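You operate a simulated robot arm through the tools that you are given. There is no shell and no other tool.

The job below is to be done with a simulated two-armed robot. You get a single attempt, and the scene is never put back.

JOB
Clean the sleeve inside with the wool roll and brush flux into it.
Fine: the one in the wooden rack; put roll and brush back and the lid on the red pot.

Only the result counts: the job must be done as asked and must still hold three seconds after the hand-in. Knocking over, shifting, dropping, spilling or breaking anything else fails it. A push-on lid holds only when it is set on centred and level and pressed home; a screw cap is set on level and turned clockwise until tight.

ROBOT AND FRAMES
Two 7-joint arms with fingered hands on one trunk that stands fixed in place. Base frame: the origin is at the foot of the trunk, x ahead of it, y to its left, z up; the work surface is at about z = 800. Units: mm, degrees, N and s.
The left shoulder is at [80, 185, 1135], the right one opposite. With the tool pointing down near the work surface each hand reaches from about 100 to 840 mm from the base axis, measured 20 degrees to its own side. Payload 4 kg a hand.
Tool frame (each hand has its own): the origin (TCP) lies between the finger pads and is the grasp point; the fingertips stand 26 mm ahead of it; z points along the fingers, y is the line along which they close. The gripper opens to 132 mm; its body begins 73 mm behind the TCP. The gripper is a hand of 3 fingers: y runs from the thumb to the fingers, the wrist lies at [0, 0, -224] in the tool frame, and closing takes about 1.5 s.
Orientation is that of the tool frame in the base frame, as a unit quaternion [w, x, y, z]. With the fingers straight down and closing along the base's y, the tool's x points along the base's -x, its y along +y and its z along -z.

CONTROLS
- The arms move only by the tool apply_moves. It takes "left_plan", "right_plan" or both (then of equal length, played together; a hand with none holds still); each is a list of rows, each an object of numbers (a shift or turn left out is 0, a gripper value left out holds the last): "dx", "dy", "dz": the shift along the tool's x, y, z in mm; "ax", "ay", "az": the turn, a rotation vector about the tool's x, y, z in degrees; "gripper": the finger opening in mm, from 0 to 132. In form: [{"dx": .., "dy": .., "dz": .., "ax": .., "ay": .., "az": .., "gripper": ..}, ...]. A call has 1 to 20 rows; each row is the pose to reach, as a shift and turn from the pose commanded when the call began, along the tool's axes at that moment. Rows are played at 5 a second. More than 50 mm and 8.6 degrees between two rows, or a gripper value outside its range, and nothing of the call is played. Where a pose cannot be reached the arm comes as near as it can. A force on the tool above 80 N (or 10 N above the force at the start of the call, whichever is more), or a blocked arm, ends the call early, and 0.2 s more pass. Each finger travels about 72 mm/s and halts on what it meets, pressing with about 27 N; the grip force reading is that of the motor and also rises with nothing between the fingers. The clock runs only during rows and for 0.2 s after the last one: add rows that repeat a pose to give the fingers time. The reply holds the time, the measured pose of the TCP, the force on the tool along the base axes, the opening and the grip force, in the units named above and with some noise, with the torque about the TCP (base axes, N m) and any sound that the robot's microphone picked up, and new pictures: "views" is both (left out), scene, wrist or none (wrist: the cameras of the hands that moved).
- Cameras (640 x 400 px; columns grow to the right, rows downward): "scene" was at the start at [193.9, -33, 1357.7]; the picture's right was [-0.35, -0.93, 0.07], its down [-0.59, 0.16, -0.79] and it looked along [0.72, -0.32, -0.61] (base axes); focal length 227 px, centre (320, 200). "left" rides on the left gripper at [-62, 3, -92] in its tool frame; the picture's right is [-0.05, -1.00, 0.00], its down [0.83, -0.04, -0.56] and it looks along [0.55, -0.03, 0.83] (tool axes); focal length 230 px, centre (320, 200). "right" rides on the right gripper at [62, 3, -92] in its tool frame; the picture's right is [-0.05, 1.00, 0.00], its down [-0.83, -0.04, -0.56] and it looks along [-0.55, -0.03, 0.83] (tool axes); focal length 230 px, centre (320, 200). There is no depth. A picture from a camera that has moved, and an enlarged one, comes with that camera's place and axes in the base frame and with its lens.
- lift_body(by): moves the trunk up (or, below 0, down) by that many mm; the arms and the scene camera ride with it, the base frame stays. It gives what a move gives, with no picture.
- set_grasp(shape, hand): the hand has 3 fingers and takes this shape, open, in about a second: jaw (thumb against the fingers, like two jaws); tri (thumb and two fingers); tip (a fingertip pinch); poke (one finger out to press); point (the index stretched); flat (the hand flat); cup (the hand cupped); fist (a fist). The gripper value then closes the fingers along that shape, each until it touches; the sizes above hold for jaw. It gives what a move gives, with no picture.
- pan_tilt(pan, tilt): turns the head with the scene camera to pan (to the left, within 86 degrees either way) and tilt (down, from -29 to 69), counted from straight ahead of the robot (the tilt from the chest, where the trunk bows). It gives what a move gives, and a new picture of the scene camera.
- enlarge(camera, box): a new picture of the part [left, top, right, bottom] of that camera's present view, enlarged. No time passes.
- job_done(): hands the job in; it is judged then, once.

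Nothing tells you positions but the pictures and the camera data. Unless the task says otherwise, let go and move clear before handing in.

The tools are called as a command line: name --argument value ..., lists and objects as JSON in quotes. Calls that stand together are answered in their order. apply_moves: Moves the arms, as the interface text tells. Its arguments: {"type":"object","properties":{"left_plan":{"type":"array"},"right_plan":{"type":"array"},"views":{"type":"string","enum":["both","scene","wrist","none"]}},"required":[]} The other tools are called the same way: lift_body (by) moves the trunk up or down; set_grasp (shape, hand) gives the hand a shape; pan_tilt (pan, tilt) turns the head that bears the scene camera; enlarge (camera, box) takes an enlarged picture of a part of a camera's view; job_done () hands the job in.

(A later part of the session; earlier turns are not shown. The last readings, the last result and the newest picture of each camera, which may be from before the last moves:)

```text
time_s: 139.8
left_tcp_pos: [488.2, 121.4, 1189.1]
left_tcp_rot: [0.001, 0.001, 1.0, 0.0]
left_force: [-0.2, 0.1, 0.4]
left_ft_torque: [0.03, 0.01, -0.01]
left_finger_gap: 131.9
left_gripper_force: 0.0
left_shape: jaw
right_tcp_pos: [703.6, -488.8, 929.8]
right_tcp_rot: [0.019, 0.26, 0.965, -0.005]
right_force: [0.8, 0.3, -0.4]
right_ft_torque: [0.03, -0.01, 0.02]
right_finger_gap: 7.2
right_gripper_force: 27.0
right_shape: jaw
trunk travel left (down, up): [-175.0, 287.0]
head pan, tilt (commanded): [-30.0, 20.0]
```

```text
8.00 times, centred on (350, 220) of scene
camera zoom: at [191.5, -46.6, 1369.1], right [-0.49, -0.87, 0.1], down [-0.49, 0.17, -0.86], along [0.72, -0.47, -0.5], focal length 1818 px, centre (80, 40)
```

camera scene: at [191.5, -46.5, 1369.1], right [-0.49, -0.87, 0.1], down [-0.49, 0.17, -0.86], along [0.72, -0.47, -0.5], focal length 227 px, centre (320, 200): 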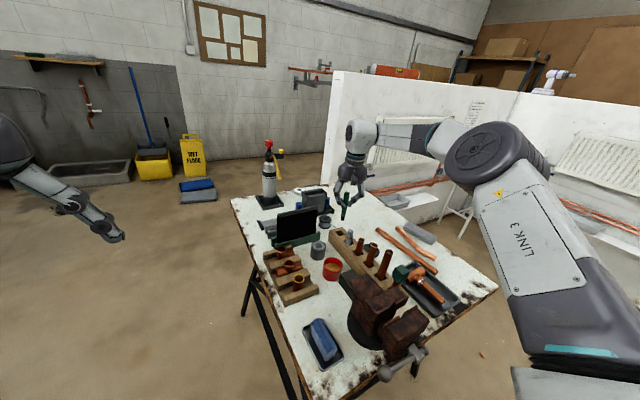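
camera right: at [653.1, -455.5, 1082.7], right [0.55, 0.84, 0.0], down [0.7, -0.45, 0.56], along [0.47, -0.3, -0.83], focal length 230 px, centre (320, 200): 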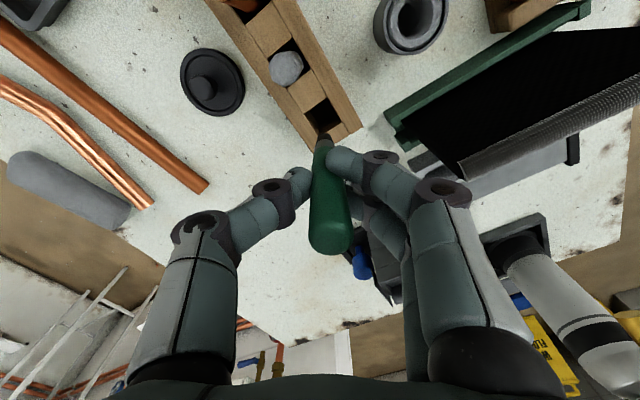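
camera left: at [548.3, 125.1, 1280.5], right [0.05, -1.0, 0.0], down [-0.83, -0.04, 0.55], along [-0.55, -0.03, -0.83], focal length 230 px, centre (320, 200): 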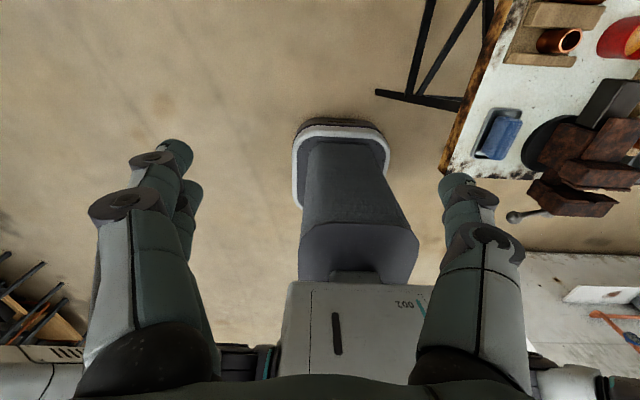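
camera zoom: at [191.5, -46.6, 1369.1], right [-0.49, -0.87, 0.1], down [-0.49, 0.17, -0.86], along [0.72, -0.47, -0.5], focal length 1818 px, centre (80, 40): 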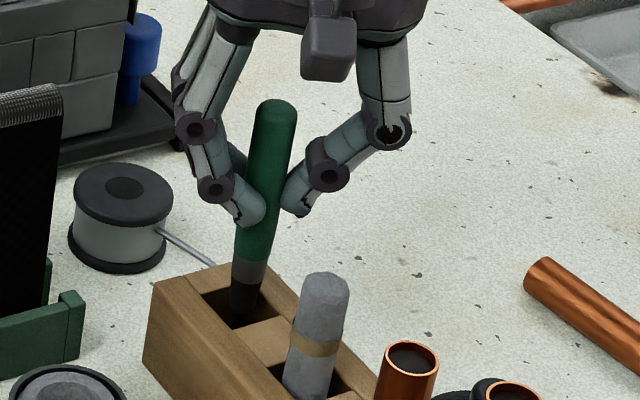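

apply_moves --right_plan '[{"dx": 0.4, "dz": 10}, {"dx": 0.8, "dz": 20}, {"dx": 1.1, "dz": 28}, {"dx": 1.2, "dz": 31}, {"dx": 1.2, "dz": 31}]' --views "none"

enlarge --camera "right" --box '[270, 80, 370, 260]'

enlarge --camera "scene" --box '[330, 195, 370, 245]'

```text
time_s: 141.0
left_tcp_pos: [489.1, 120.8, 1187.6]
left_tcp_rot: [-0.001, 0.0, 1.0, 0.0]
left_force: [-0.6, -0.4, 0.3]
left_ft_torque: [-0.03, 0.0, 0.0]
left_finger_gap: 131.9
left_gripper_force: 0.0
left_shape: jaw
right_tcp_pos: [704.3, -487.1, 899.1]
right_tcp_rot: [0.019, 0.26, 0.966, -0.004]
right_force: [0.1, 0.2, -0.1]
right_ft_torque: [0.03, 0.02, -0.01]
right_finger_gap: 7.3
right_gripper_force: 26.8
right_shape: jaw
trunk travel left (down, up): [-175.0, 287.0]
head pan, tilt (commanded): [-30.0, 20.0]
```

```text
2.22 times, centred on (320, 170) of right
camera zoom: at [648.5, -452.9, 988.7], right [0.55, 0.84, 0.0], down [0.68, -0.44, 0.59], along [0.49, -0.32, -0.81], focal length 511 px, centre (320, 267)
```

zoom: 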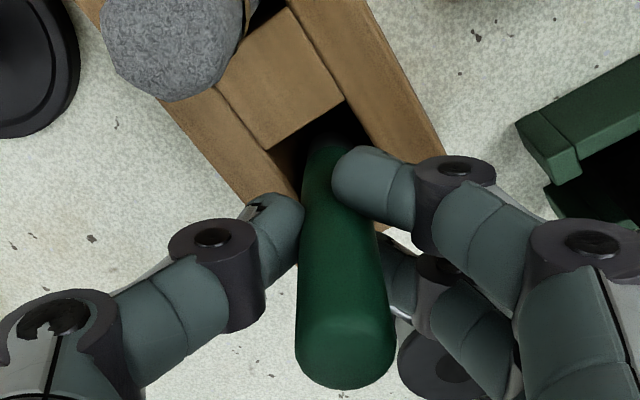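

```text
8.00 times, centred on (350, 220) of scene
camera zoom: at [191.4, -46.5, 1369.1], right [-0.49, -0.87, 0.1], down [-0.49, 0.17, -0.86], along [0.72, -0.47, -0.5], focal length 1818 px, centre (80, 40)
```

zoom: 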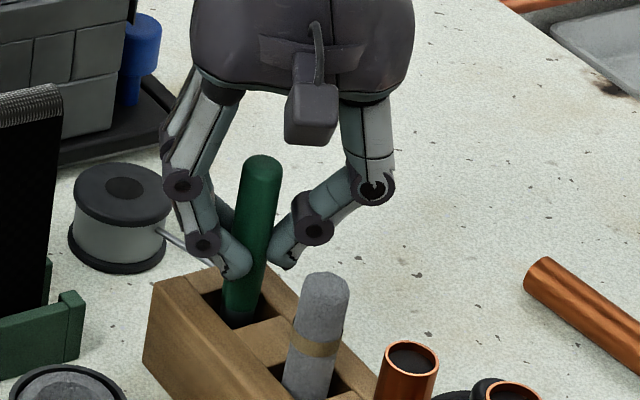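

apply_moves --right_plan '[{"dx": 0.1, "dz": 1.5}, {"dx": 0.1, "dz": 3}, {"dx": 0.1, "dz": 3}]' --views "none"

```text
time_s: 141.8
left_tcp_pos: [488.7, 121.6, 1187.9]
left_tcp_rot: [0.0, -0.001, 1.0, 0.0]
left_force: [-1.3, 0.5, 0.1]
left_ft_torque: [0.0, -0.01, 0.0]
left_finger_gap: 131.8
left_gripper_force: 0.1
left_shape: jaw
right_tcp_pos: [703.6, -489.1, 897.6]
right_tcp_rot: [0.019, 0.259, 0.966, -0.006]
right_force: [-0.4, 0.4, -0.3]
right_ft_torque: [0.01, -0.05, 0.0]
right_finger_gap: 7.2
right_gripper_force: 26.7
right_shape: jaw
trunk travel left (down, up): [-175.0, 287.0]
head pan, tilt (commanded): [-30.0, 20.0]
```

apply_moves --right_plan '[{"dx": 0.1, "dz": 1.5}, {"dx": 0.1, "dz": 3}, {"dx": 0.1, "dz": 3}]' --views "none"

```text
time_s: 142.6
left_tcp_pos: [488.3, 122.0, 1188.8]
left_tcp_rot: [0.0, 0.0, 1.0, 0.0]
left_force: [-0.7, 0.4, -0.1]
left_ft_torque: [-0.01, -0.02, 0.02]
left_finger_gap: 131.8
left_gripper_force: 0.0
left_shape: jaw
right_tcp_pos: [703.6, -488.0, 893.9]
right_tcp_rot: [0.02, 0.259, 0.966, -0.005]
right_force: [-0.3, -0.6, -1.0]
right_ft_torque: [0.0, 0.01, -0.02]
right_finger_gap: 7.4
right_gripper_force: 27.2
right_shape: jaw
trunk travel left (down, up): [-175.0, 287.0]
head pan, tilt (commanded): [-30.0, 20.0]
```

apply_moves --right_plan '[{"dx": 0.1, "dz": 1}, {"dx": 0.1, "dz": 2}, {"dx": 0.1, "dz": 2}]' --views "none"

```text
time_s: 143.4
left_tcp_pos: [487.6, 121.4, 1189.0]
left_tcp_rot: [0.0, 0.0, 1.0, 0.0]
left_force: [-0.1, 0.1, 0.4]
left_ft_torque: [0.02, 0.02, 0.0]
left_finger_gap: 131.7
left_gripper_force: 0.0
left_shape: jaw
right_tcp_pos: [703.1, -487.3, 893.9]
right_tcp_rot: [0.021, 0.26, 0.965, -0.005]
right_force: [0.1, -0.2, 6.0]
right_ft_torque: [0.03, -0.05, 0.02]
right_finger_gap: 7.5
right_gripper_force: 26.9
right_shape: jaw
trunk travel left (down, up): [-175.0, 287.0]
head pan, tilt (commanded): [-30.0, 20.0]
```

Floor contact (6 N). I'll ease up 1 mm, then open slowly while moving the hand so that the two fingers stay still and only the thumb moves away.

apply_moves --right_plan '[{"dz": -1, "gripper": 2}, {"dz": -1, "gripper": 8}, {"dz": -1, "dy": -1.6, "gripper": 11}, {"dz": -1, "dy": -3.7, "gripper": 15}, {"dz": -1, "dy": -6.8, "gripper": 21}, {"dz": -1, "dy": -10.8, "gripper": 29}, {"dz": -1, "dy": -15.8, "gripper": 39}, {"dz": -1, "dy": -20.8, "gripper": 49}, {"dz": -1, "dy": -23.8, "gripper": 55}, {"dz": -1, "dy": -23.8, "gripper": 55}]' --views "none"

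enlarge --camera "right" --box '[250, 80, 420, 280]'

enlarge --camera "scene" --box '[330, 195, 370, 245]'

```text
time_s: 145.6
left_tcp_pos: [487.2, 122.5, 1188.0]
left_tcp_rot: [0.0, 0.0, 1.0, 0.0]
left_force: [-0.4, 0.5, 0.4]
left_ft_torque: [-0.01, 0.01, -0.02]
left_finger_gap: 131.8
left_gripper_force: 0.2
left_shape: jaw
right_tcp_pos: [690.7, -508.8, 891.8]
right_tcp_rot: [0.018, 0.259, 0.966, -0.005]
right_force: [-0.2, -0.1, 0.8]
right_ft_torque: [-0.01, -0.01, 0.02]
right_finger_gap: 54.4
right_gripper_force: 0.0
right_shape: jaw
trunk travel left (down, up): [-175.0, 287.0]
head pan, tilt (commanded): [-30.0, 20.0]
```

```text
2.00 times, centred on (335, 180) of right
camera zoom: at [636.2, -473.9, 980.9], right [0.55, 0.84, 0.0], down [0.68, -0.44, 0.59], along [0.49, -0.32, -0.81], focal length 460 px, centre (290, 240)
```

zoom: 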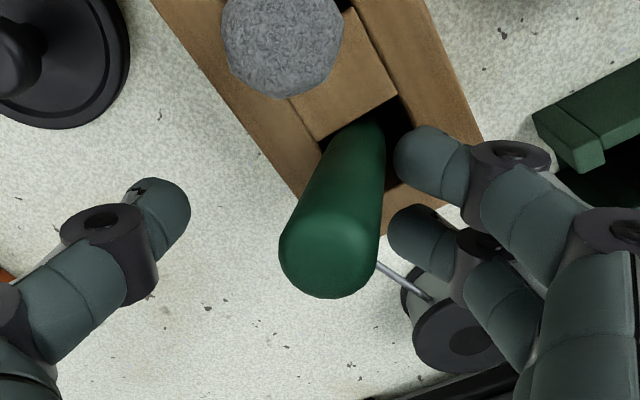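

```text
8.00 times, centred on (350, 220) of scene
camera zoom: at [191.4, -46.5, 1369.1], right [-0.49, -0.87, 0.1], down [-0.49, 0.17, -0.86], along [0.72, -0.47, -0.5], focal length 1818 px, centre (80, 40)
```

zoom: 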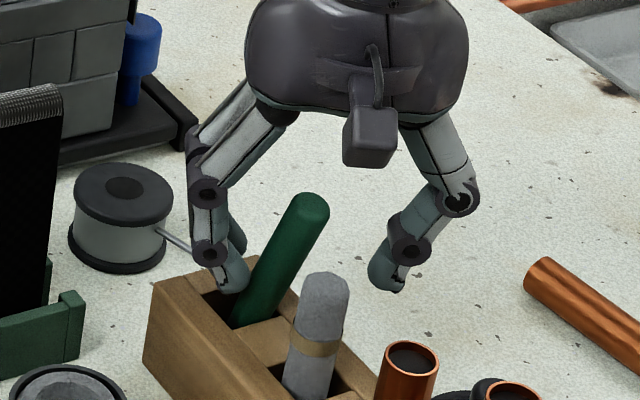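

The brush tipped again, mostly toward −x, so my tilt estimate is biased in that direction. I'll rise, level the hand and yaw it to −90°, so the two-finger V faces +x and can stand the brush up against its own lean while centring it in y.

apply_moves --right_plan '[{"dz": -10, "gripper": 70}, {"dx": -1, "dz": -40, "gripper": 76}, {"dx": -3, "dz": -80}, {"dx": -4, "dz": -110, "ay": 2.2}, {"dx": -4, "dz": -110, "ay": 2.2}]' --views "none"

apply_moves --right_plan '[{"az": -7.5}, {"az": -15}, {"az": -22.5}, {"az": -30}, {"az": -37.5}, {"az": -45}, {"az": -52.5}, {"az": -60}, {"az": -67.5}, {"az": -75}, {"az": -82.5}, {"az": -90}, {"az": -97.5}, {"az": -105}, {"az": -112.5}, {"az": -120}, {"az": -120}]' --views "both"

```text
time_s: 146.8
left_tcp_pos: [487.3, 122.2, 1187.3]
left_tcp_rot: [0.001, 0.0, 1.0, 0.0]
left_force: [-1.0, -0.1, 1.0]
left_ft_torque: [-0.01, 0.04, 0.01]
left_finger_gap: 132.0
left_gripper_force: 0.2
left_shape: jaw
right_tcp_pos: [689.7, -508.6, 1001.9]
right_tcp_rot: [0.0, 0.259, 0.966, 0.0]
right_force: [0.1, -0.1, -0.5]
right_ft_torque: [0.02, 0.01, 0.01]
right_finger_gap: 75.4
right_gripper_force: 0.1
right_shape: jaw
trunk travel left (down, up): [-175.0, 287.0]
head pan, tilt (commanded): [-30.0, 20.0]
```

```text
time_s: 150.4
left_tcp_pos: [488.6, 122.3, 1187.7]
left_tcp_rot: [0.0, 0.0, 1.0, 0.001]
left_force: [-0.6, 0.2, -0.6]
left_ft_torque: [-0.02, -0.03, 0.02]
left_finger_gap: 131.7
left_gripper_force: 0.1
left_shape: jaw
right_tcp_pos: [691.0, -508.6, 1001.5]
right_tcp_rot: [-0.001, -0.707, 0.708, -0.001]
right_force: [0.9, -0.2, -0.3]
right_ft_torque: [-0.01, 0.01, -0.02]
right_finger_gap: 75.2
right_gripper_force: 0.1
right_shape: jaw
trunk travel left (down, up): [-175.0, 287.0]
head pan, tilt (commanded): [-30.0, 20.0]
camera scene: at [191.5, -46.5, 1369.0], right [-0.49, -0.87, 0.1], down [-0.49, 0.17, -0.86], along [0.72, -0.47, -0.5], focal length 227 px, centre (320, 200)
camera right: at [686.9, -570.1, 1093.6], right [-1.0, 0.05, 0.0], down [0.04, 0.83, 0.55], along [0.03, 0.55, -0.83], focal length 230 px, centre (320, 200)
```

scene: 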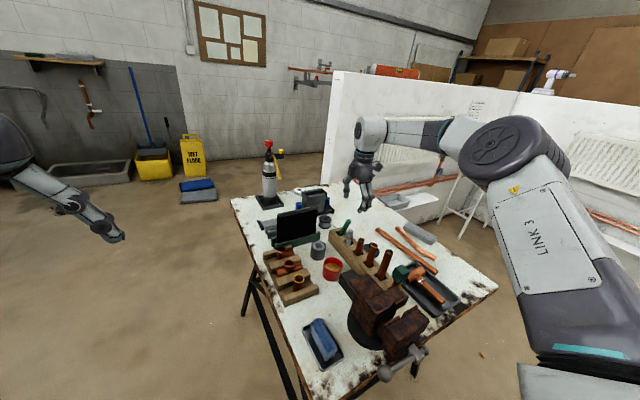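
right: 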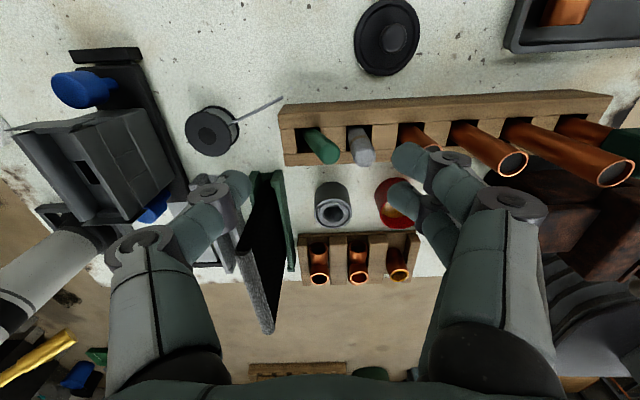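

enlarge --camera "right" --box '[270, 90, 410, 190]'

enlarge --camera "scene" --box '[325, 190, 375, 250]'

```text
4.00 times, centred on (340, 140) of right
camera zoom: at [686.9, -570.1, 1093.6], right [-1.0, 0.05, 0.0], down [0.04, 0.83, 0.55], along [0.03, 0.55, -0.83], focal length 920 px, centre (240, 440)
```

zoom: 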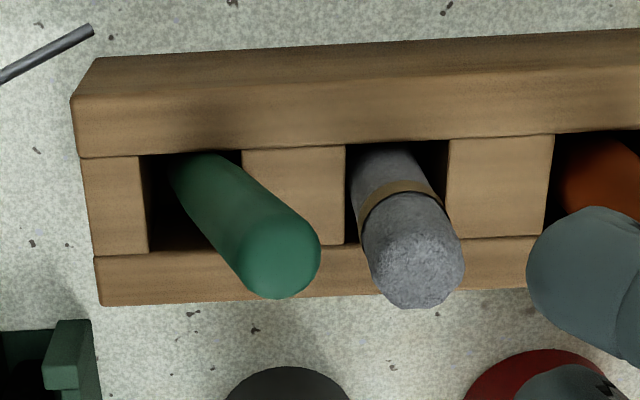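

```text
6.67 times, centred on (350, 220) of scene
camera zoom: at [191.5, -46.5, 1369.0], right [-0.49, -0.87, 0.1], down [-0.49, 0.17, -0.86], along [0.72, -0.47, -0.5], focal length 1515 px, centre (120, 67)
```

zoom: 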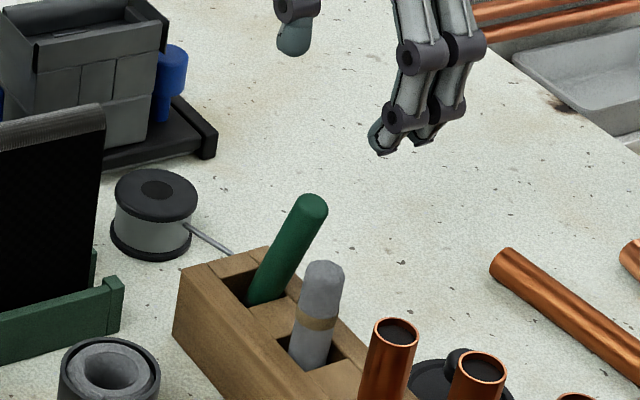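

enlarge --camera "right" --box '[290, 110, 370, 180]'

```text
5.71 times, centred on (330, 145) of right
camera zoom: at [686.9, -570.1, 1093.6], right [-1.0, 0.05, 0.0], down [0.04, 0.83, 0.55], along [0.03, 0.55, -0.83], focal length 1315 px, centre (263, 514)
```

zoom: 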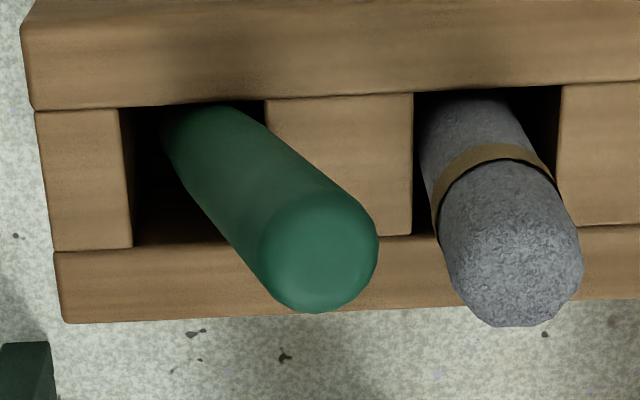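

From this view I can see the rack top is nearer z≈855 and the slot centre is at about x=704, so I'd been placing the brush ~4 mm too far in +x. I'll come down with the finger V on the −x side, tips just above the roll's height.

apply_moves --right_plan '[{"dx": -8, "gripper": 55}, {"dx": -16.6, "dy": 0.5, "gripper": 42}, {"dx": -16.6, "dy": 0.5, "dz": 30}, {"dx": -16.6, "dy": 0.5, "dz": 60}, {"dx": -16.6, "dy": 0.5, "dz": 78}, {"dx": -16.6, "dy": 0.5, "dz": 78}]' --views "wrist"

enlarge --camera "right" --box '[240, 80, 420, 260]'

enlarge --camera "scene" --box '[325, 190, 375, 250]'

```text
time_s: 151.8
left_tcp_pos: [487.6, 121.1, 1187.4]
left_tcp_rot: [0.0, 0.0, 1.0, 0.001]
left_force: [0.3, -0.8, 0.7]
left_ft_torque: [0.0, 0.03, 0.01]
left_finger_gap: 131.6
left_gripper_force: 0.1
left_shape: jaw
right_tcp_pos: [690.5, -492.2, 924.4]
right_tcp_rot: [0.001, -0.707, 0.708, 0.0]
right_force: [-0.4, -0.3, -0.1]
right_ft_torque: [0.02, -0.02, 0.0]
right_finger_gap: 42.2
right_gripper_force: 0.0
right_shape: jaw
trunk travel left (down, up): [-175.0, 287.0]
head pan, tilt (commanded): [-30.0, 20.0]
camera right: at [686.2, -553.4, 1015.9], right [-1.0, 0.05, 0.0], down [0.04, 0.83, 0.55], along [0.03, 0.55, -0.83], focal length 230 px, centre (320, 200)
```

right: 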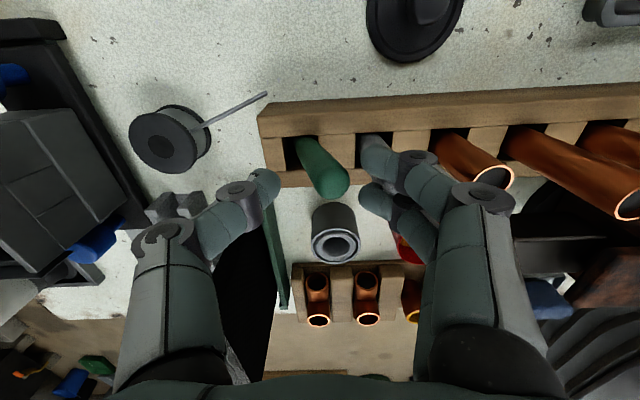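

```text
2.22 times, centred on (330, 170) of right
camera zoom: at [686.2, -553.4, 1015.9], right [-1.0, 0.05, 0.0], down [0.04, 0.83, 0.55], along [0.03, 0.55, -0.83], focal length 511 px, centre (298, 267)
```

zoom: 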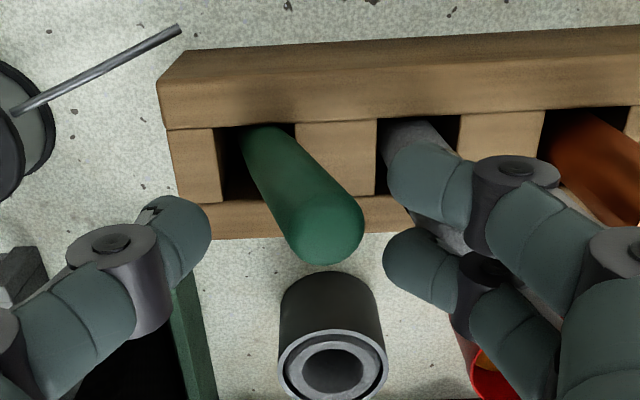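

```text
6.67 times, centred on (350, 220) of scene
camera zoom: at [191.4, -46.6, 1369.1], right [-0.49, -0.87, 0.1], down [-0.49, 0.17, -0.86], along [0.72, -0.47, -0.5], focal length 1515 px, centre (120, 67)
```

zoom: 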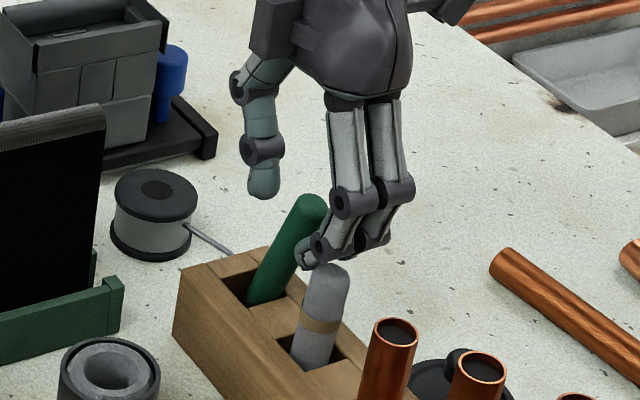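

The V is lined up with the leaning brush. I'll push it slowly toward +x partway, then look.

apply_moves --right_plan '[{"dy": -6}, {"dy": -11}, {"dy": -14}, {"dy": -17}, {"dy": -20}, {"dy": -22}, {"dy": -22}]' --views "none"

enlarge --camera "right" --box '[240, 80, 420, 260]'

enlarge --camera "scene" --box '[325, 190, 375, 250]'

```text
time_s: 153.4
left_tcp_pos: [488.4, 122.2, 1188.0]
left_tcp_rot: [-0.001, 0.001, 1.0, 0.0]
left_force: [0.8, 0.0, 0.4]
left_ft_torque: [0.0, -0.04, 0.03]
left_finger_gap: 131.9
left_gripper_force: 0.1
left_shape: jaw
right_tcp_pos: [711.8, -491.6, 925.2]
right_tcp_rot: [0.0, -0.707, 0.708, -0.001]
right_force: [0.2, -0.1, -0.9]
right_ft_torque: [0.02, 0.0, 0.05]
right_finger_gap: 42.6
right_gripper_force: 0.1
right_shape: jaw
trunk travel left (down, up): [-175.0, 287.0]
head pan, tilt (commanded): [-30.0, 20.0]
```

```text
2.22 times, centred on (330, 170) of right
camera zoom: at [708.0, -554.0, 1016.5], right [-1.0, 0.05, 0.0], down [0.04, 0.83, 0.55], along [0.03, 0.55, -0.83], focal length 511 px, centre (298, 267)
```

zoom: 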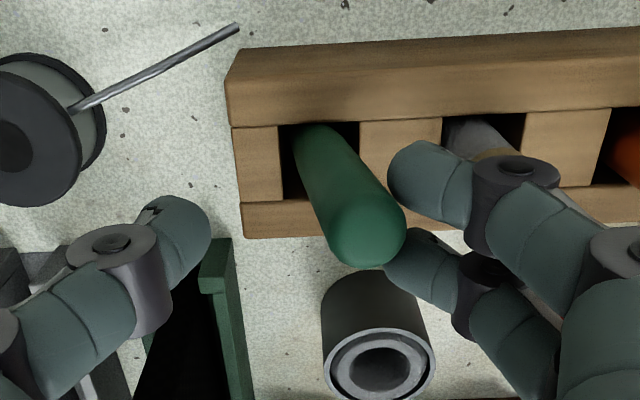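

```text
6.67 times, centred on (350, 220) of scene
camera zoom: at [191.4, -46.5, 1369.1], right [-0.49, -0.87, 0.1], down [-0.49, 0.17, -0.86], along [0.72, -0.47, -0.5], focal length 1515 px, centre (120, 67)
```

zoom: 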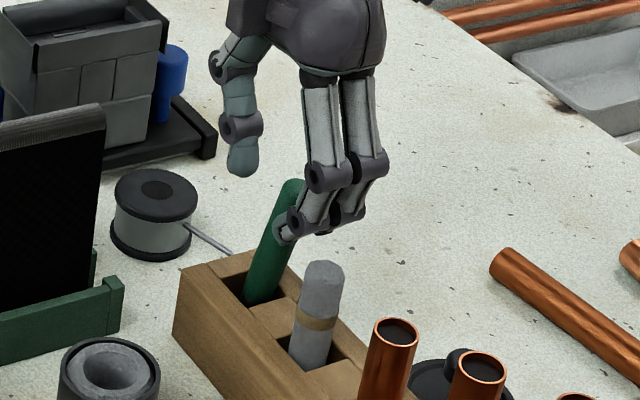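

The brush is nesting in the V. I'll lower the hand 26 mm for a better hold and continue to push it to vertical.

apply_moves --right_plan '[{"dz": 9}, {"dz": 18}, {"dz": 26}, {"dz": 26, "dy": -2.5}, {"dz": 26, "dy": -5}, {"dz": 26, "dy": -7}, {"dz": 26, "dy": -7}]' --views "none"

enlarge --camera "right" --box '[240, 80, 420, 260]'

enlarge --camera "scene" --box '[325, 190, 375, 250]'

```text
time_s: 155.0
left_tcp_pos: [489.7, 122.1, 1187.9]
left_tcp_rot: [-0.001, 0.0, 1.0, 0.001]
left_force: [0.3, -0.2, -1.0]
left_ft_torque: [-0.01, 0.0, 0.0]
left_finger_gap: 131.6
left_gripper_force: 0.0
left_shape: jaw
right_tcp_pos: [720.3, -492.3, 898.7]
right_tcp_rot: [0.0, -0.706, 0.708, -0.001]
right_force: [0.1, 0.3, 0.1]
right_ft_torque: [0.0, 0.02, 0.04]
right_finger_gap: 42.1
right_gripper_force: 0.0
right_shape: jaw
trunk travel left (down, up): [-175.0, 287.0]
head pan, tilt (commanded): [-30.0, 20.0]
```

```text
2.22 times, centred on (330, 170) of right
camera zoom: at [716.0, -553.7, 990.3], right [-1.0, 0.05, 0.0], down [0.04, 0.83, 0.55], along [0.03, 0.55, -0.83], focal length 511 px, centre (298, 267)
```

zoom: 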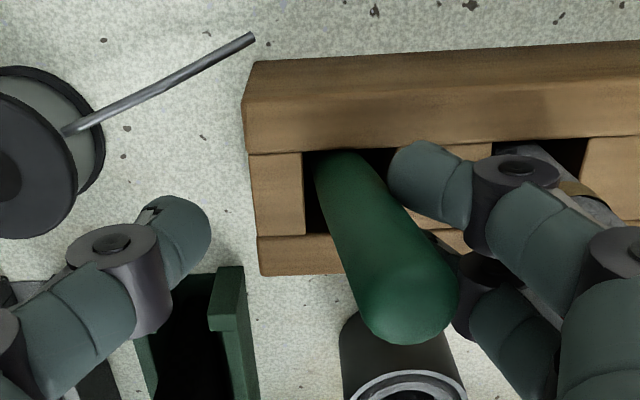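

```text
6.67 times, centred on (350, 220) of scene
camera zoom: at [191.4, -46.5, 1369.1], right [-0.49, -0.87, 0.1], down [-0.49, 0.17, -0.86], along [0.72, -0.47, -0.5], focal length 1515 px, centre (120, 67)
```

zoom: 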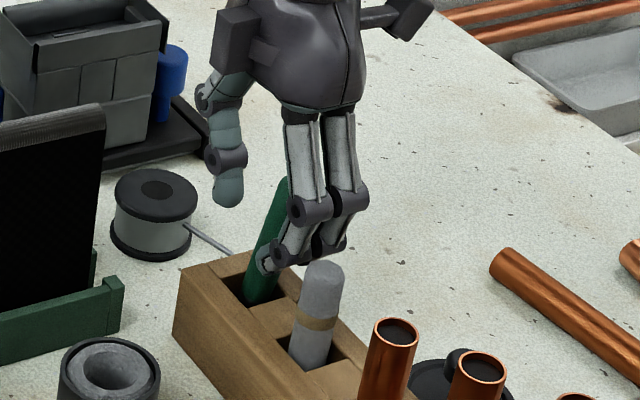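

Now about 8° from vertical in x. I'll push another 4 mm in small steps and check.

apply_moves --right_plan '[{"dy": -1}, {"dy": -2}, {"dy": -3}, {"dy": -4}, {"dy": -4}]' --views "none"

enlarge --camera "right" --box '[240, 80, 420, 260]'

enlarge --camera "scene" --box '[335, 195, 365, 235]'

```text
time_s: 156.2
left_tcp_pos: [488.9, 120.8, 1188.2]
left_tcp_rot: [0.0, 0.0, 1.0, 0.0]
left_force: [0.3, 0.0, -0.4]
left_ft_torque: [-0.02, 0.01, -0.01]
left_finger_gap: 131.9
left_gripper_force: 0.0
left_shape: jaw
right_tcp_pos: [722.2, -492.5, 898.3]
right_tcp_rot: [0.0, -0.707, 0.707, 0.0]
right_force: [-0.1, 0.3, -0.1]
right_ft_torque: [0.0, -0.01, -0.03]
right_finger_gap: 42.1
right_gripper_force: 0.0
right_shape: jaw
trunk travel left (down, up): [-175.0, 287.0]
head pan, tilt (commanded): [-30.0, 20.0]
```

```text
2.22 times, centred on (330, 170) of right
camera zoom: at [719.5, -553.9, 990.0], right [-1.0, 0.05, 0.0], down [0.04, 0.83, 0.55], along [0.03, 0.55, -0.83], focal length 511 px, centre (298, 267)
```

zoom: 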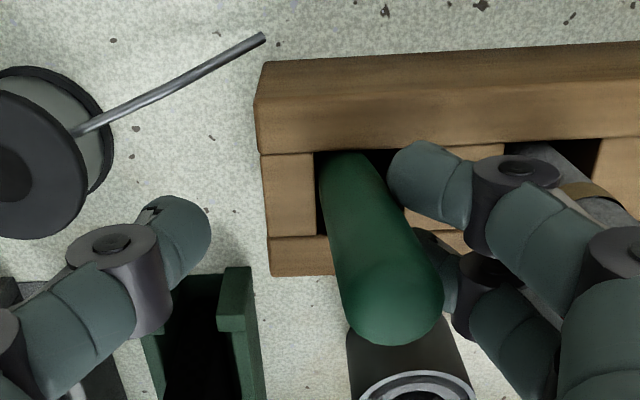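

```text
10.00 times, centred on (350, 215) of scene
camera zoom: at [191.4, -46.5, 1369.1], right [-0.49, -0.87, 0.1], down [-0.49, 0.17, -0.86], along [0.72, -0.47, -0.5], focal length 2272 px, centre (20, 50)
```

zoom: 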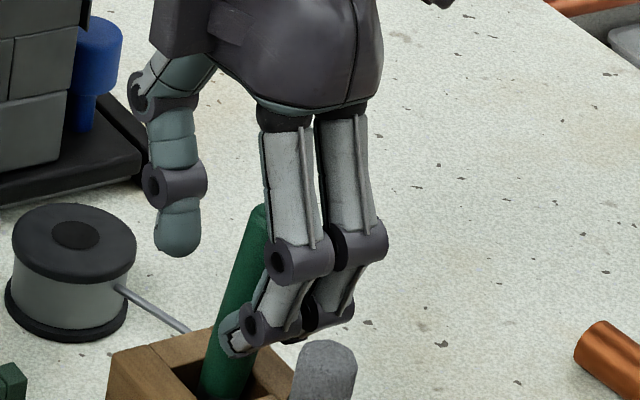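

apply_moves --right_plan '[{"dy": -1}, {"dy": -2}, {"dy": -3}, {"dy": -3}]' --views "none"

enlarge --camera "right" --box '[240, 80, 420, 260]'

enlarge --camera "scene" --box '[335, 195, 365, 235]'

```text
time_s: 157.2
left_tcp_pos: [488.9, 120.6, 1187.6]
left_tcp_rot: [0.0, -0.001, 1.0, 0.0]
left_force: [-0.2, 0.0, -0.1]
left_ft_torque: [-0.02, 0.03, 0.01]
left_finger_gap: 132.1
left_gripper_force: 0.1
left_shape: jaw
right_tcp_pos: [727.3, -492.2, 898.0]
right_tcp_rot: [0.0, -0.707, 0.707, -0.001]
right_force: [0.6, -0.6, -0.8]
right_ft_torque: [0.02, 0.0, 0.03]
right_finger_gap: 42.3
right_gripper_force: 0.0
right_shape: jaw
trunk travel left (down, up): [-175.0, 287.0]
head pan, tilt (commanded): [-30.0, 20.0]
```

```text
2.22 times, centred on (330, 170) of right
camera zoom: at [722.9, -554.4, 990.1], right [-1.0, 0.05, 0.0], down [0.04, 0.83, 0.55], along [0.03, 0.55, -0.83], focal length 511 px, centre (298, 267)
```

zoom: 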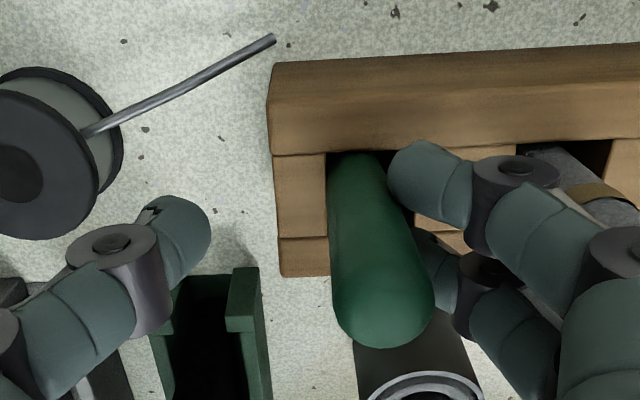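

```text
10.00 times, centred on (350, 215) of scene
camera zoom: at [191.4, -46.5, 1369.1], right [-0.49, -0.87, 0.1], down [-0.49, 0.17, -0.86], along [0.72, -0.47, -0.5], focal length 2272 px, centre (20, 50)
```

zoom: 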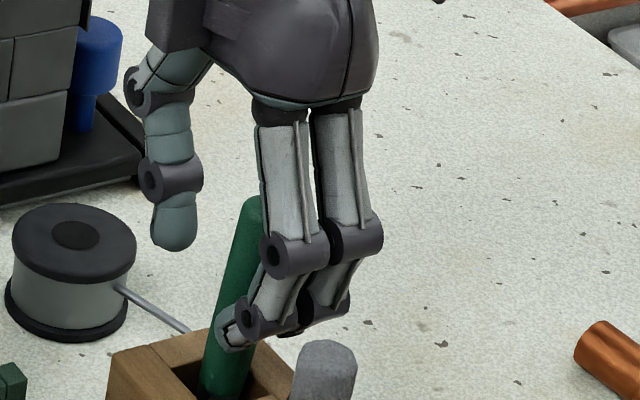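

x is now vertical; there's about 2° of lean toward −y. I'll shift the V +4 mm in y, then retreat slowly toward −x.

apply_moves --right_plan '[{"dx": -1.5}, {"dx": -3}, {"dx": -4}, {"dx": -4}]' --views "none"

enlarge --camera "scene" --box '[335, 195, 365, 235]'

enlarge --camera "right" --box '[240, 80, 420, 260]'

```text
time_s: 158.2
left_tcp_pos: [488.4, 122.2, 1189.0]
left_tcp_rot: [0.0, 0.0, 1.0, 0.0]
left_force: [-0.8, 0.3, -0.3]
left_ft_torque: [0.04, 0.01, -0.01]
left_finger_gap: 131.8
left_gripper_force: 0.1
left_shape: jaw
right_tcp_pos: [726.7, -487.6, 899.5]
right_tcp_rot: [0.0, -0.707, 0.708, -0.001]
right_force: [0.3, -0.2, 0.0]
right_ft_torque: [-0.01, 0.0, 0.02]
right_finger_gap: 42.2
right_gripper_force: 0.0
right_shape: jaw
trunk travel left (down, up): [-175.0, 287.0]
head pan, tilt (commanded): [-30.0, 20.0]
```

```text
10.00 times, centred on (350, 215) of scene
camera zoom: at [191.5, -46.5, 1369.0], right [-0.49, -0.87, 0.1], down [-0.49, 0.17, -0.86], along [0.72, -0.47, -0.5], focal length 2272 px, centre (20, 50)
```

zoom: 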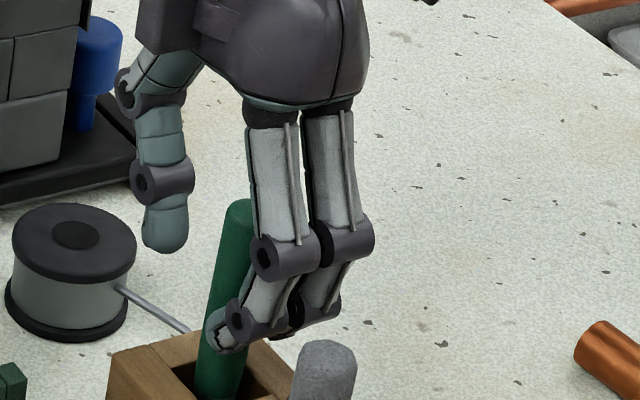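

```text
2.22 times, centred on (330, 170) of right
camera zoom: at [722.6, -550.1, 990.4], right [-1.0, 0.05, 0.0], down [0.04, 0.83, 0.55], along [0.03, 0.55, -0.83], focal length 511 px, centre (298, 267)
```

zoom: 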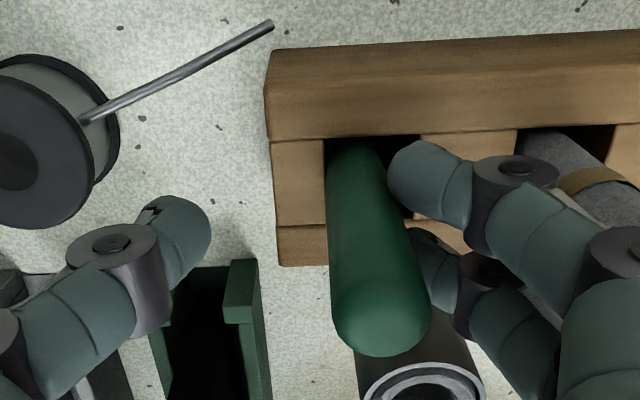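

The brush is within about 1° of vertical in both directions. Now I'll withdraw the fingers slowly toward −x.

apply_moves --right_plan '[{"dy": 0.7}, {"dy": 1.5}, {"dy": 2.5}, {"dy": 4}, {"dy": 6}, {"dy": 8}, {"dy": 10}, {"dy": 12}, {"dy": 12}]' --views "none"

enlarge --camera "right" --box '[240, 80, 420, 260]'

enlarge --camera "scene" --box '[335, 195, 365, 235]'

```text
time_s: 160.2
left_tcp_pos: [487.0, 121.7, 1187.4]
left_tcp_rot: [0.0, 0.0, 1.0, 0.0]
left_force: [-0.5, -0.4, -0.5]
left_ft_torque: [-0.03, 0.01, -0.01]
left_finger_gap: 131.8
left_gripper_force: 0.1
left_shape: jaw
right_tcp_pos: [715.3, -488.7, 898.0]
right_tcp_rot: [0.001, -0.706, 0.708, -0.002]
right_force: [0.7, -0.6, -1.3]
right_ft_torque: [0.0, 0.02, -0.01]
right_finger_gap: 42.1
right_gripper_force: 0.1
right_shape: jaw
trunk travel left (down, up): [-175.0, 287.0]
head pan, tilt (commanded): [-30.0, 20.0]
```

```text
2.22 times, centred on (330, 170) of right
camera zoom: at [710.9, -549.8, 989.8], right [-1.0, 0.05, 0.0], down [0.04, 0.83, 0.55], along [0.03, 0.55, -0.83], focal length 511 px, centre (298, 267)
```

zoom: 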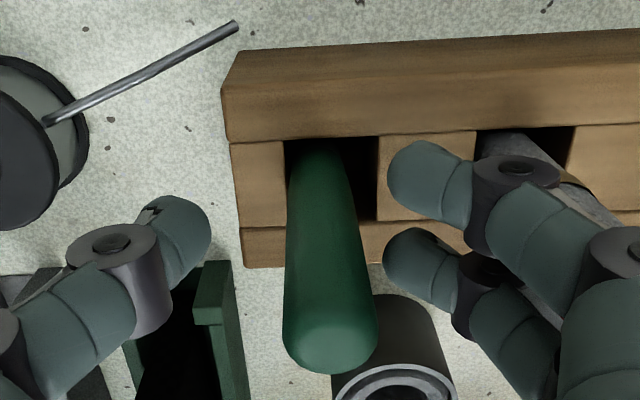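

```text
10.00 times, centred on (350, 215) of scene
camera zoom: at [191.5, -46.5, 1369.0], right [-0.49, -0.87, 0.1], down [-0.49, 0.17, -0.86], along [0.72, -0.47, -0.5], focal length 2272 px, centre (20, 50)
```

zoom: 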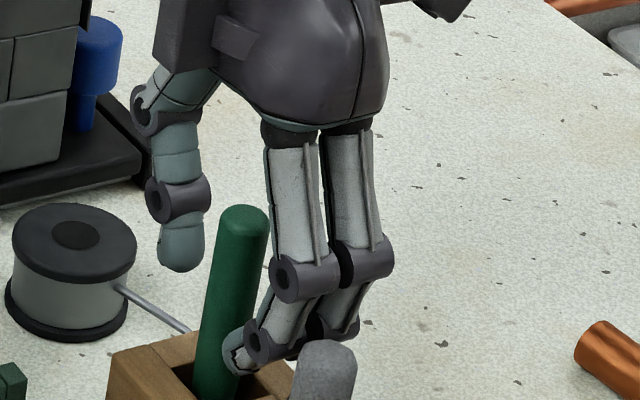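

The brush is standing free and upright in its slot. I'll rise straight up without touching it and check again.

apply_moves --right_plan '[{"dz": -8}, {"dz": -20}, {"dz": -40}, {"dz": -70}, {"dz": -105}, {"dz": -105}]' --views "both"

enlarge --camera "right" --box '[270, 90, 410, 200]'

enlarge --camera "scene" --box '[325, 190, 375, 250]'

```text
time_s: 161.6
left_tcp_pos: [488.0, 120.7, 1186.7]
left_tcp_rot: [0.0, 0.0, 1.0, 0.0]
left_force: [0.6, 0.6, -0.1]
left_ft_torque: [0.02, 0.02, -0.04]
left_finger_gap: 131.8
left_gripper_force: 0.1
left_shape: jaw
right_tcp_pos: [714.9, -489.2, 1002.6]
right_tcp_rot: [0.0, -0.707, 0.708, -0.001]
right_force: [0.6, -0.4, -0.4]
right_ft_torque: [-0.03, -0.03, 0.0]
right_finger_gap: 42.3
right_gripper_force: 0.1
right_shape: jaw
trunk travel left (down, up): [-175.0, 287.0]
head pan, tilt (commanded): [-30.0, 20.0]
camera scene: at [192.0, -46.8, 1368.9], right [-0.49, -0.87, 0.1], down [-0.49, 0.17, -0.86], along [0.72, -0.47, -0.51], focal length 227 px, centre (320, 200)
camera right: at [711.6, -550.8, 1094.5], right [-1.0, 0.05, 0.0], down [0.04, 0.83, 0.55], along [0.03, 0.55, -0.83], focal length 230 px, centre (320, 200)
```

scene: 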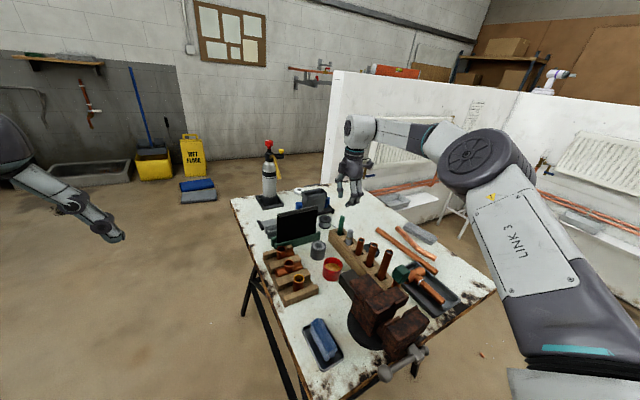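
right: 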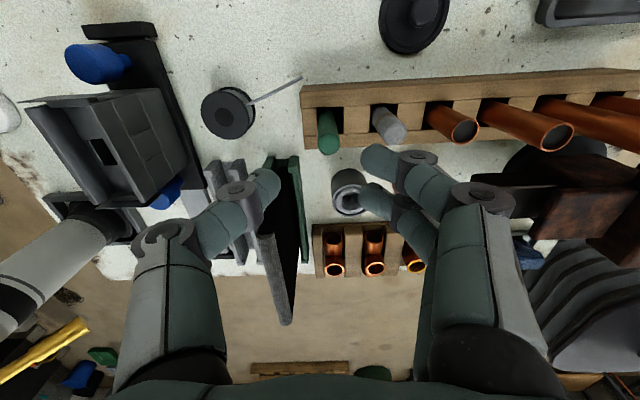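

```text
3.64 times, centred on (340, 145) of right
camera zoom: at [711.6, -550.8, 1094.5], right [-1.0, 0.05, 0.0], down [0.04, 0.83, 0.55], along [0.03, 0.55, -0.83], focal length 837 px, centre (247, 400)
```

zoom: 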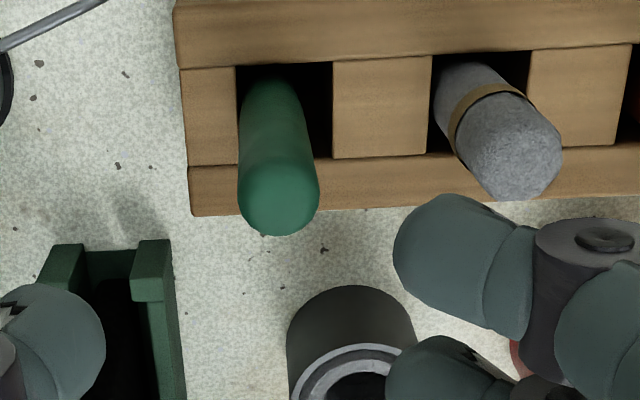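

```text
6.67 times, centred on (350, 220) of scene
camera zoom: at [192.0, -46.8, 1368.9], right [-0.49, -0.87, 0.1], down [-0.49, 0.17, -0.86], along [0.72, -0.47, -0.51], focal length 1515 px, centre (120, 67)
```

zoom: 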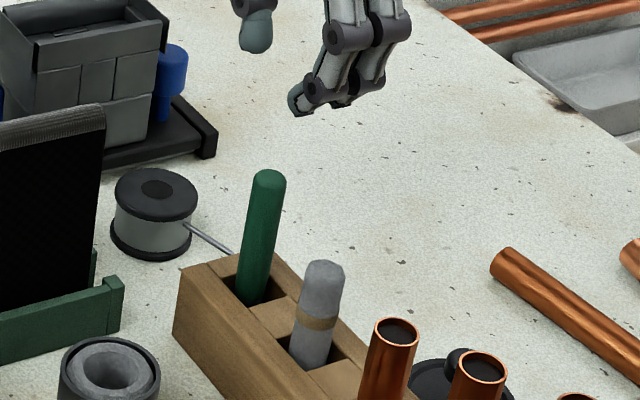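

Everything in the rack looks right: brush upright, roll in place. Now for the lid: I'll turn the hand back to its normal yaw and move over the lid at about [618, −572].

apply_moves --right_plan '[{"az": 7.5, "dz": -10}, {"az": 15, "dz": -10}, {"az": 22.5, "dz": -10}, {"az": 30, "dz": -10}, {"az": 37.5, "dz": -10}, {"az": 45, "dz": -10}, {"az": 52.5, "dz": -10}, {"az": 60, "dz": -10}, {"az": 67.5, "dz": -10}, {"az": 75, "dz": -10}, {"az": 82.5, "dz": -10}, {"az": 90, "dz": -10}, {"az": 90, "dz": -10}]' --views "none"

apply_moves --right_plan '[{"dx": 24, "dy": -21, "gripper": 65}, {"dx": 48, "dy": -42}, {"dx": 72, "dy": -64}, {"dx": 97, "dy": -86}, {"dx": 97, "dy": -86, "dz": 25}, {"dx": 97, "dy": -86, "dz": 52}, {"dx": 97, "dy": -86, "dz": 52}]' --views "wrist"

enlarge --camera "right" --box '[250, 70, 390, 200]'

```text
time_s: 164.4
left_tcp_pos: [488.5, 122.3, 1189.0]
left_tcp_rot: [0.0, 0.0, 1.0, 0.0]
left_force: [0.8, 0.3, 0.7]
left_ft_torque: [-0.01, 0.02, 0.02]
left_finger_gap: 131.9
left_gripper_force: 0.0
left_shape: jaw
right_tcp_pos: [714.8, -488.2, 1012.7]
right_tcp_rot: [0.0, 0.001, 1.0, -0.001]
right_force: [0.3, 0.4, -0.5]
right_ft_torque: [0.03, 0.01, -0.01]
right_finger_gap: 42.4
right_gripper_force: 0.1
right_shape: jaw
trunk travel left (down, up): [-175.0, 287.0]
head pan, tilt (commanded): [-30.0, 20.0]
```

```text
time_s: 166.0
left_tcp_pos: [488.7, 122.1, 1187.9]
left_tcp_rot: [0.0, 0.0, 1.0, 0.001]
left_force: [-0.2, 0.3, 1.0]
left_ft_torque: [0.0, 0.01, -0.01]
left_finger_gap: 131.8
left_gripper_force: 0.1
left_shape: jaw
right_tcp_pos: [616.0, -571.7, 962.1]
right_tcp_rot: [0.001, 0.001, 1.0, -0.001]
right_force: [0.5, -0.1, 0.2]
right_ft_torque: [-0.01, 0.01, 0.01]
right_finger_gap: 64.1
right_gripper_force: 0.1
right_shape: jaw
trunk travel left (down, up): [-175.0, 287.0]
head pan, tilt (commanded): [-30.0, 20.0]
camera right: at [554.1, -570.1, 1052.9], right [0.05, 1.0, 0.0], down [0.83, -0.04, 0.56], along [0.56, -0.03, -0.83], focal length 230 px, centre (320, 200)
```

right: 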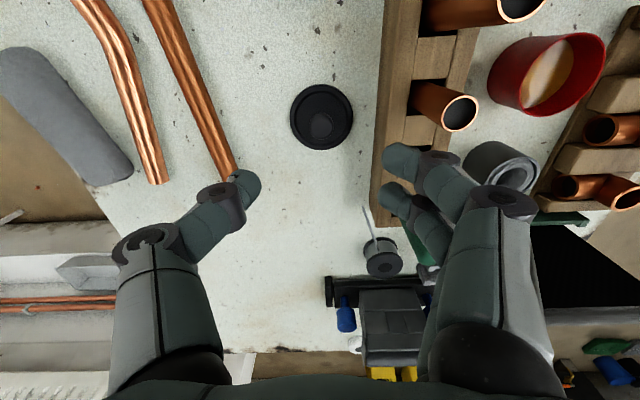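

```text
3.08 times, centred on (320, 135) of right
camera zoom: at [554.1, -570.1, 1052.9], right [0.05, 1.0, 0.0], down [0.83, -0.04, 0.56], along [0.56, -0.03, -0.83], focal length 708 px, centre (320, 400)
```

zoom: 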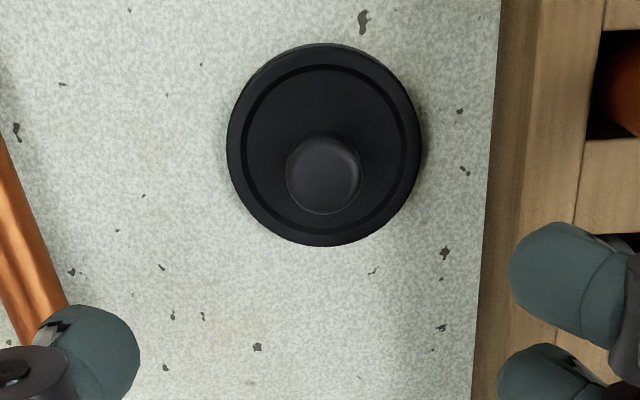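

The lid is nearly under the hand. I'll descend to just above it and close on the knob again.

apply_moves --right_plan '[{"dx": 0.4, "dy": -2, "dz": 40, "gripper": 65}, {"dx": 0.4, "dy": -2, "dz": 80}, {"dx": 0.4, "dy": -2, "dz": 110}, {"dx": 0.4, "dy": -2, "dz": 123}, {"dx": 0.4, "dy": -2, "dz": 123}]' --views "wrist"

enlarge --camera "right" --box '[240, 80, 400, 260]'

```text
time_s: 167.2
left_tcp_pos: [488.3, 121.2, 1187.6]
left_tcp_rot: [0.001, 0.001, 1.0, 0.0]
left_force: [0.2, 0.5, 0.0]
left_ft_torque: [0.02, 0.01, 0.03]
left_finger_gap: 132.0
left_gripper_force: 0.0
left_shape: jaw
right_tcp_pos: [615.6, -577.9, 838.3]
right_tcp_rot: [0.001, 0.0, 1.0, -0.001]
right_force: [0.2, -2.5, -0.2]
right_ft_torque: [0.02, -0.01, -0.05]
right_finger_gap: 63.8
right_gripper_force: 0.2
right_shape: jaw
trunk travel left (down, up): [-175.0, 287.0]
head pan, tilt (commanded): [-30.0, 20.0]
camera right: at [553.6, -574.0, 929.6], right [0.05, 1.0, 0.0], down [0.83, -0.04, 0.56], along [0.56, -0.03, -0.83], focal length 230 px, centre (320, 200)
```

right: 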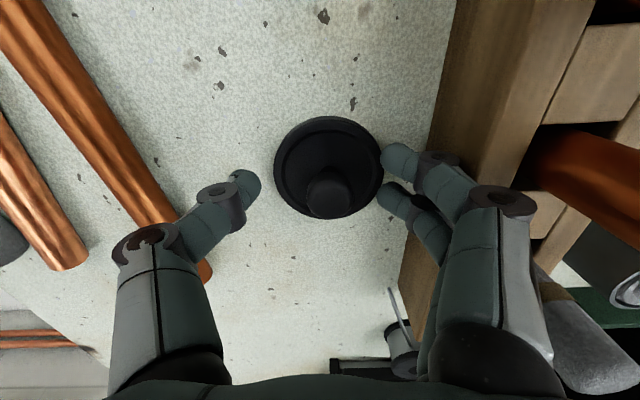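

```text
2.22 times, centred on (320, 170) of right
camera zoom: at [553.6, -574.0, 929.6], right [0.05, 1.0, 0.0], down [0.83, -0.04, 0.56], along [0.56, -0.03, -0.83], focal length 511 px, centre (320, 267)
```

zoom: 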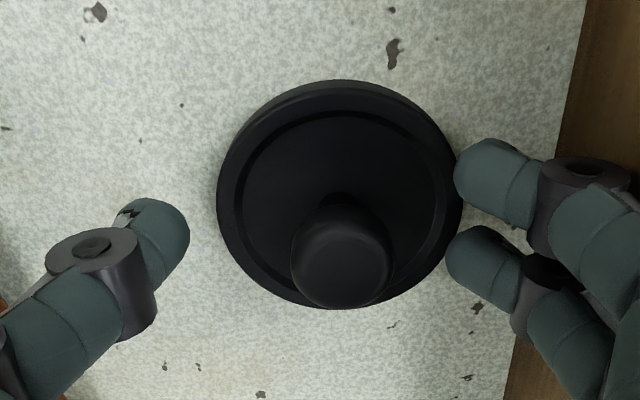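

There's a small side force: the outer finger links seem to be touching the rack's side. I'll narrow the opening and shift the hand away at once.

apply_moves --right_plan '[{"dy": -2, "gripper": 56}, {"dy": -2, "gripper": 48}, {"dy": -2, "gripper": 46}]' --views "wrist"

enlarge --camera "right" --box '[240, 80, 500, 260]'

enlarge --camera "scene" --box '[325, 190, 425, 270]'

```text
time_s: 168.0
left_tcp_pos: [487.3, 121.8, 1188.6]
left_tcp_rot: [-0.001, 0.0, 1.0, 0.0]
left_force: [-0.8, -0.4, -0.6]
left_ft_torque: [-0.01, -0.01, -0.01]
left_finger_gap: 132.1
left_gripper_force: 0.0
left_shape: jaw
right_tcp_pos: [616.4, -578.5, 838.4]
right_tcp_rot: [0.0, 0.001, 1.0, 0.0]
right_force: [-0.5, 0.3, 0.2]
right_ft_torque: [-0.02, -0.03, -0.01]
right_finger_gap: 46.4
right_gripper_force: 0.1
right_shape: jaw
trunk travel left (down, up): [-175.0, 287.0]
head pan, tilt (commanded): [-30.0, 20.0]
camera right: at [554.1, -575.1, 929.5], right [0.05, 1.0, 0.0], down [0.83, -0.04, 0.56], along [0.56, -0.03, -0.83], focal length 230 px, centre (320, 200)
```

right: 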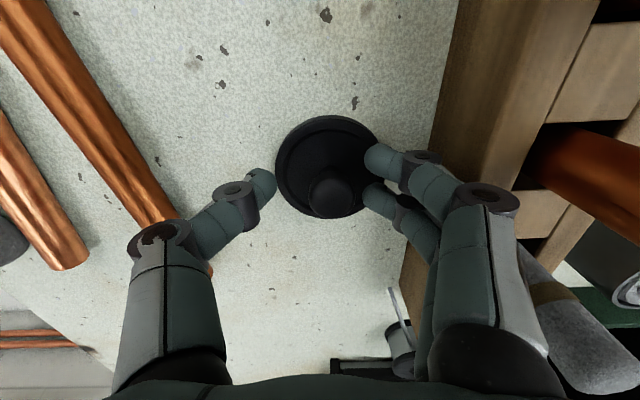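

```text
2.22 times, centred on (370, 170) of right
camera zoom: at [554.1, -575.1, 929.5], right [0.05, 1.0, 0.0], down [0.83, -0.04, 0.56], along [0.56, -0.03, -0.83], focal length 511 px, centre (209, 267)
```

zoom: 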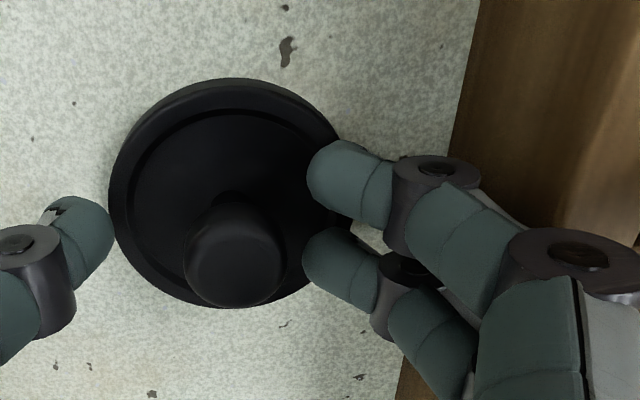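

```text
5.00 times, centred on (375, 230) of scene
camera zoom: at [191.4, -46.5, 1369.1], right [-0.49, -0.87, 0.1], down [-0.49, 0.17, -0.86], along [0.72, -0.47, -0.5], focal length 1136 px, centre (45, 50)
```

zoom: 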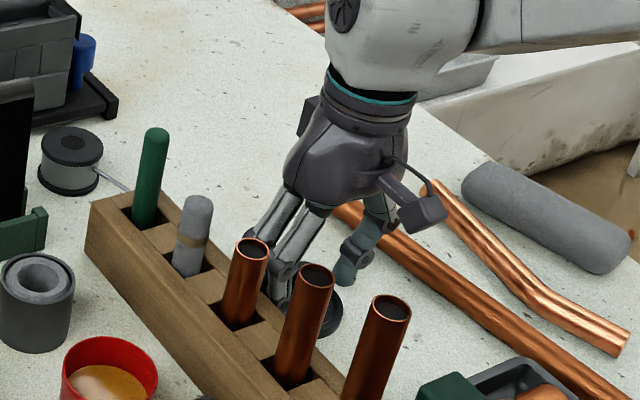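

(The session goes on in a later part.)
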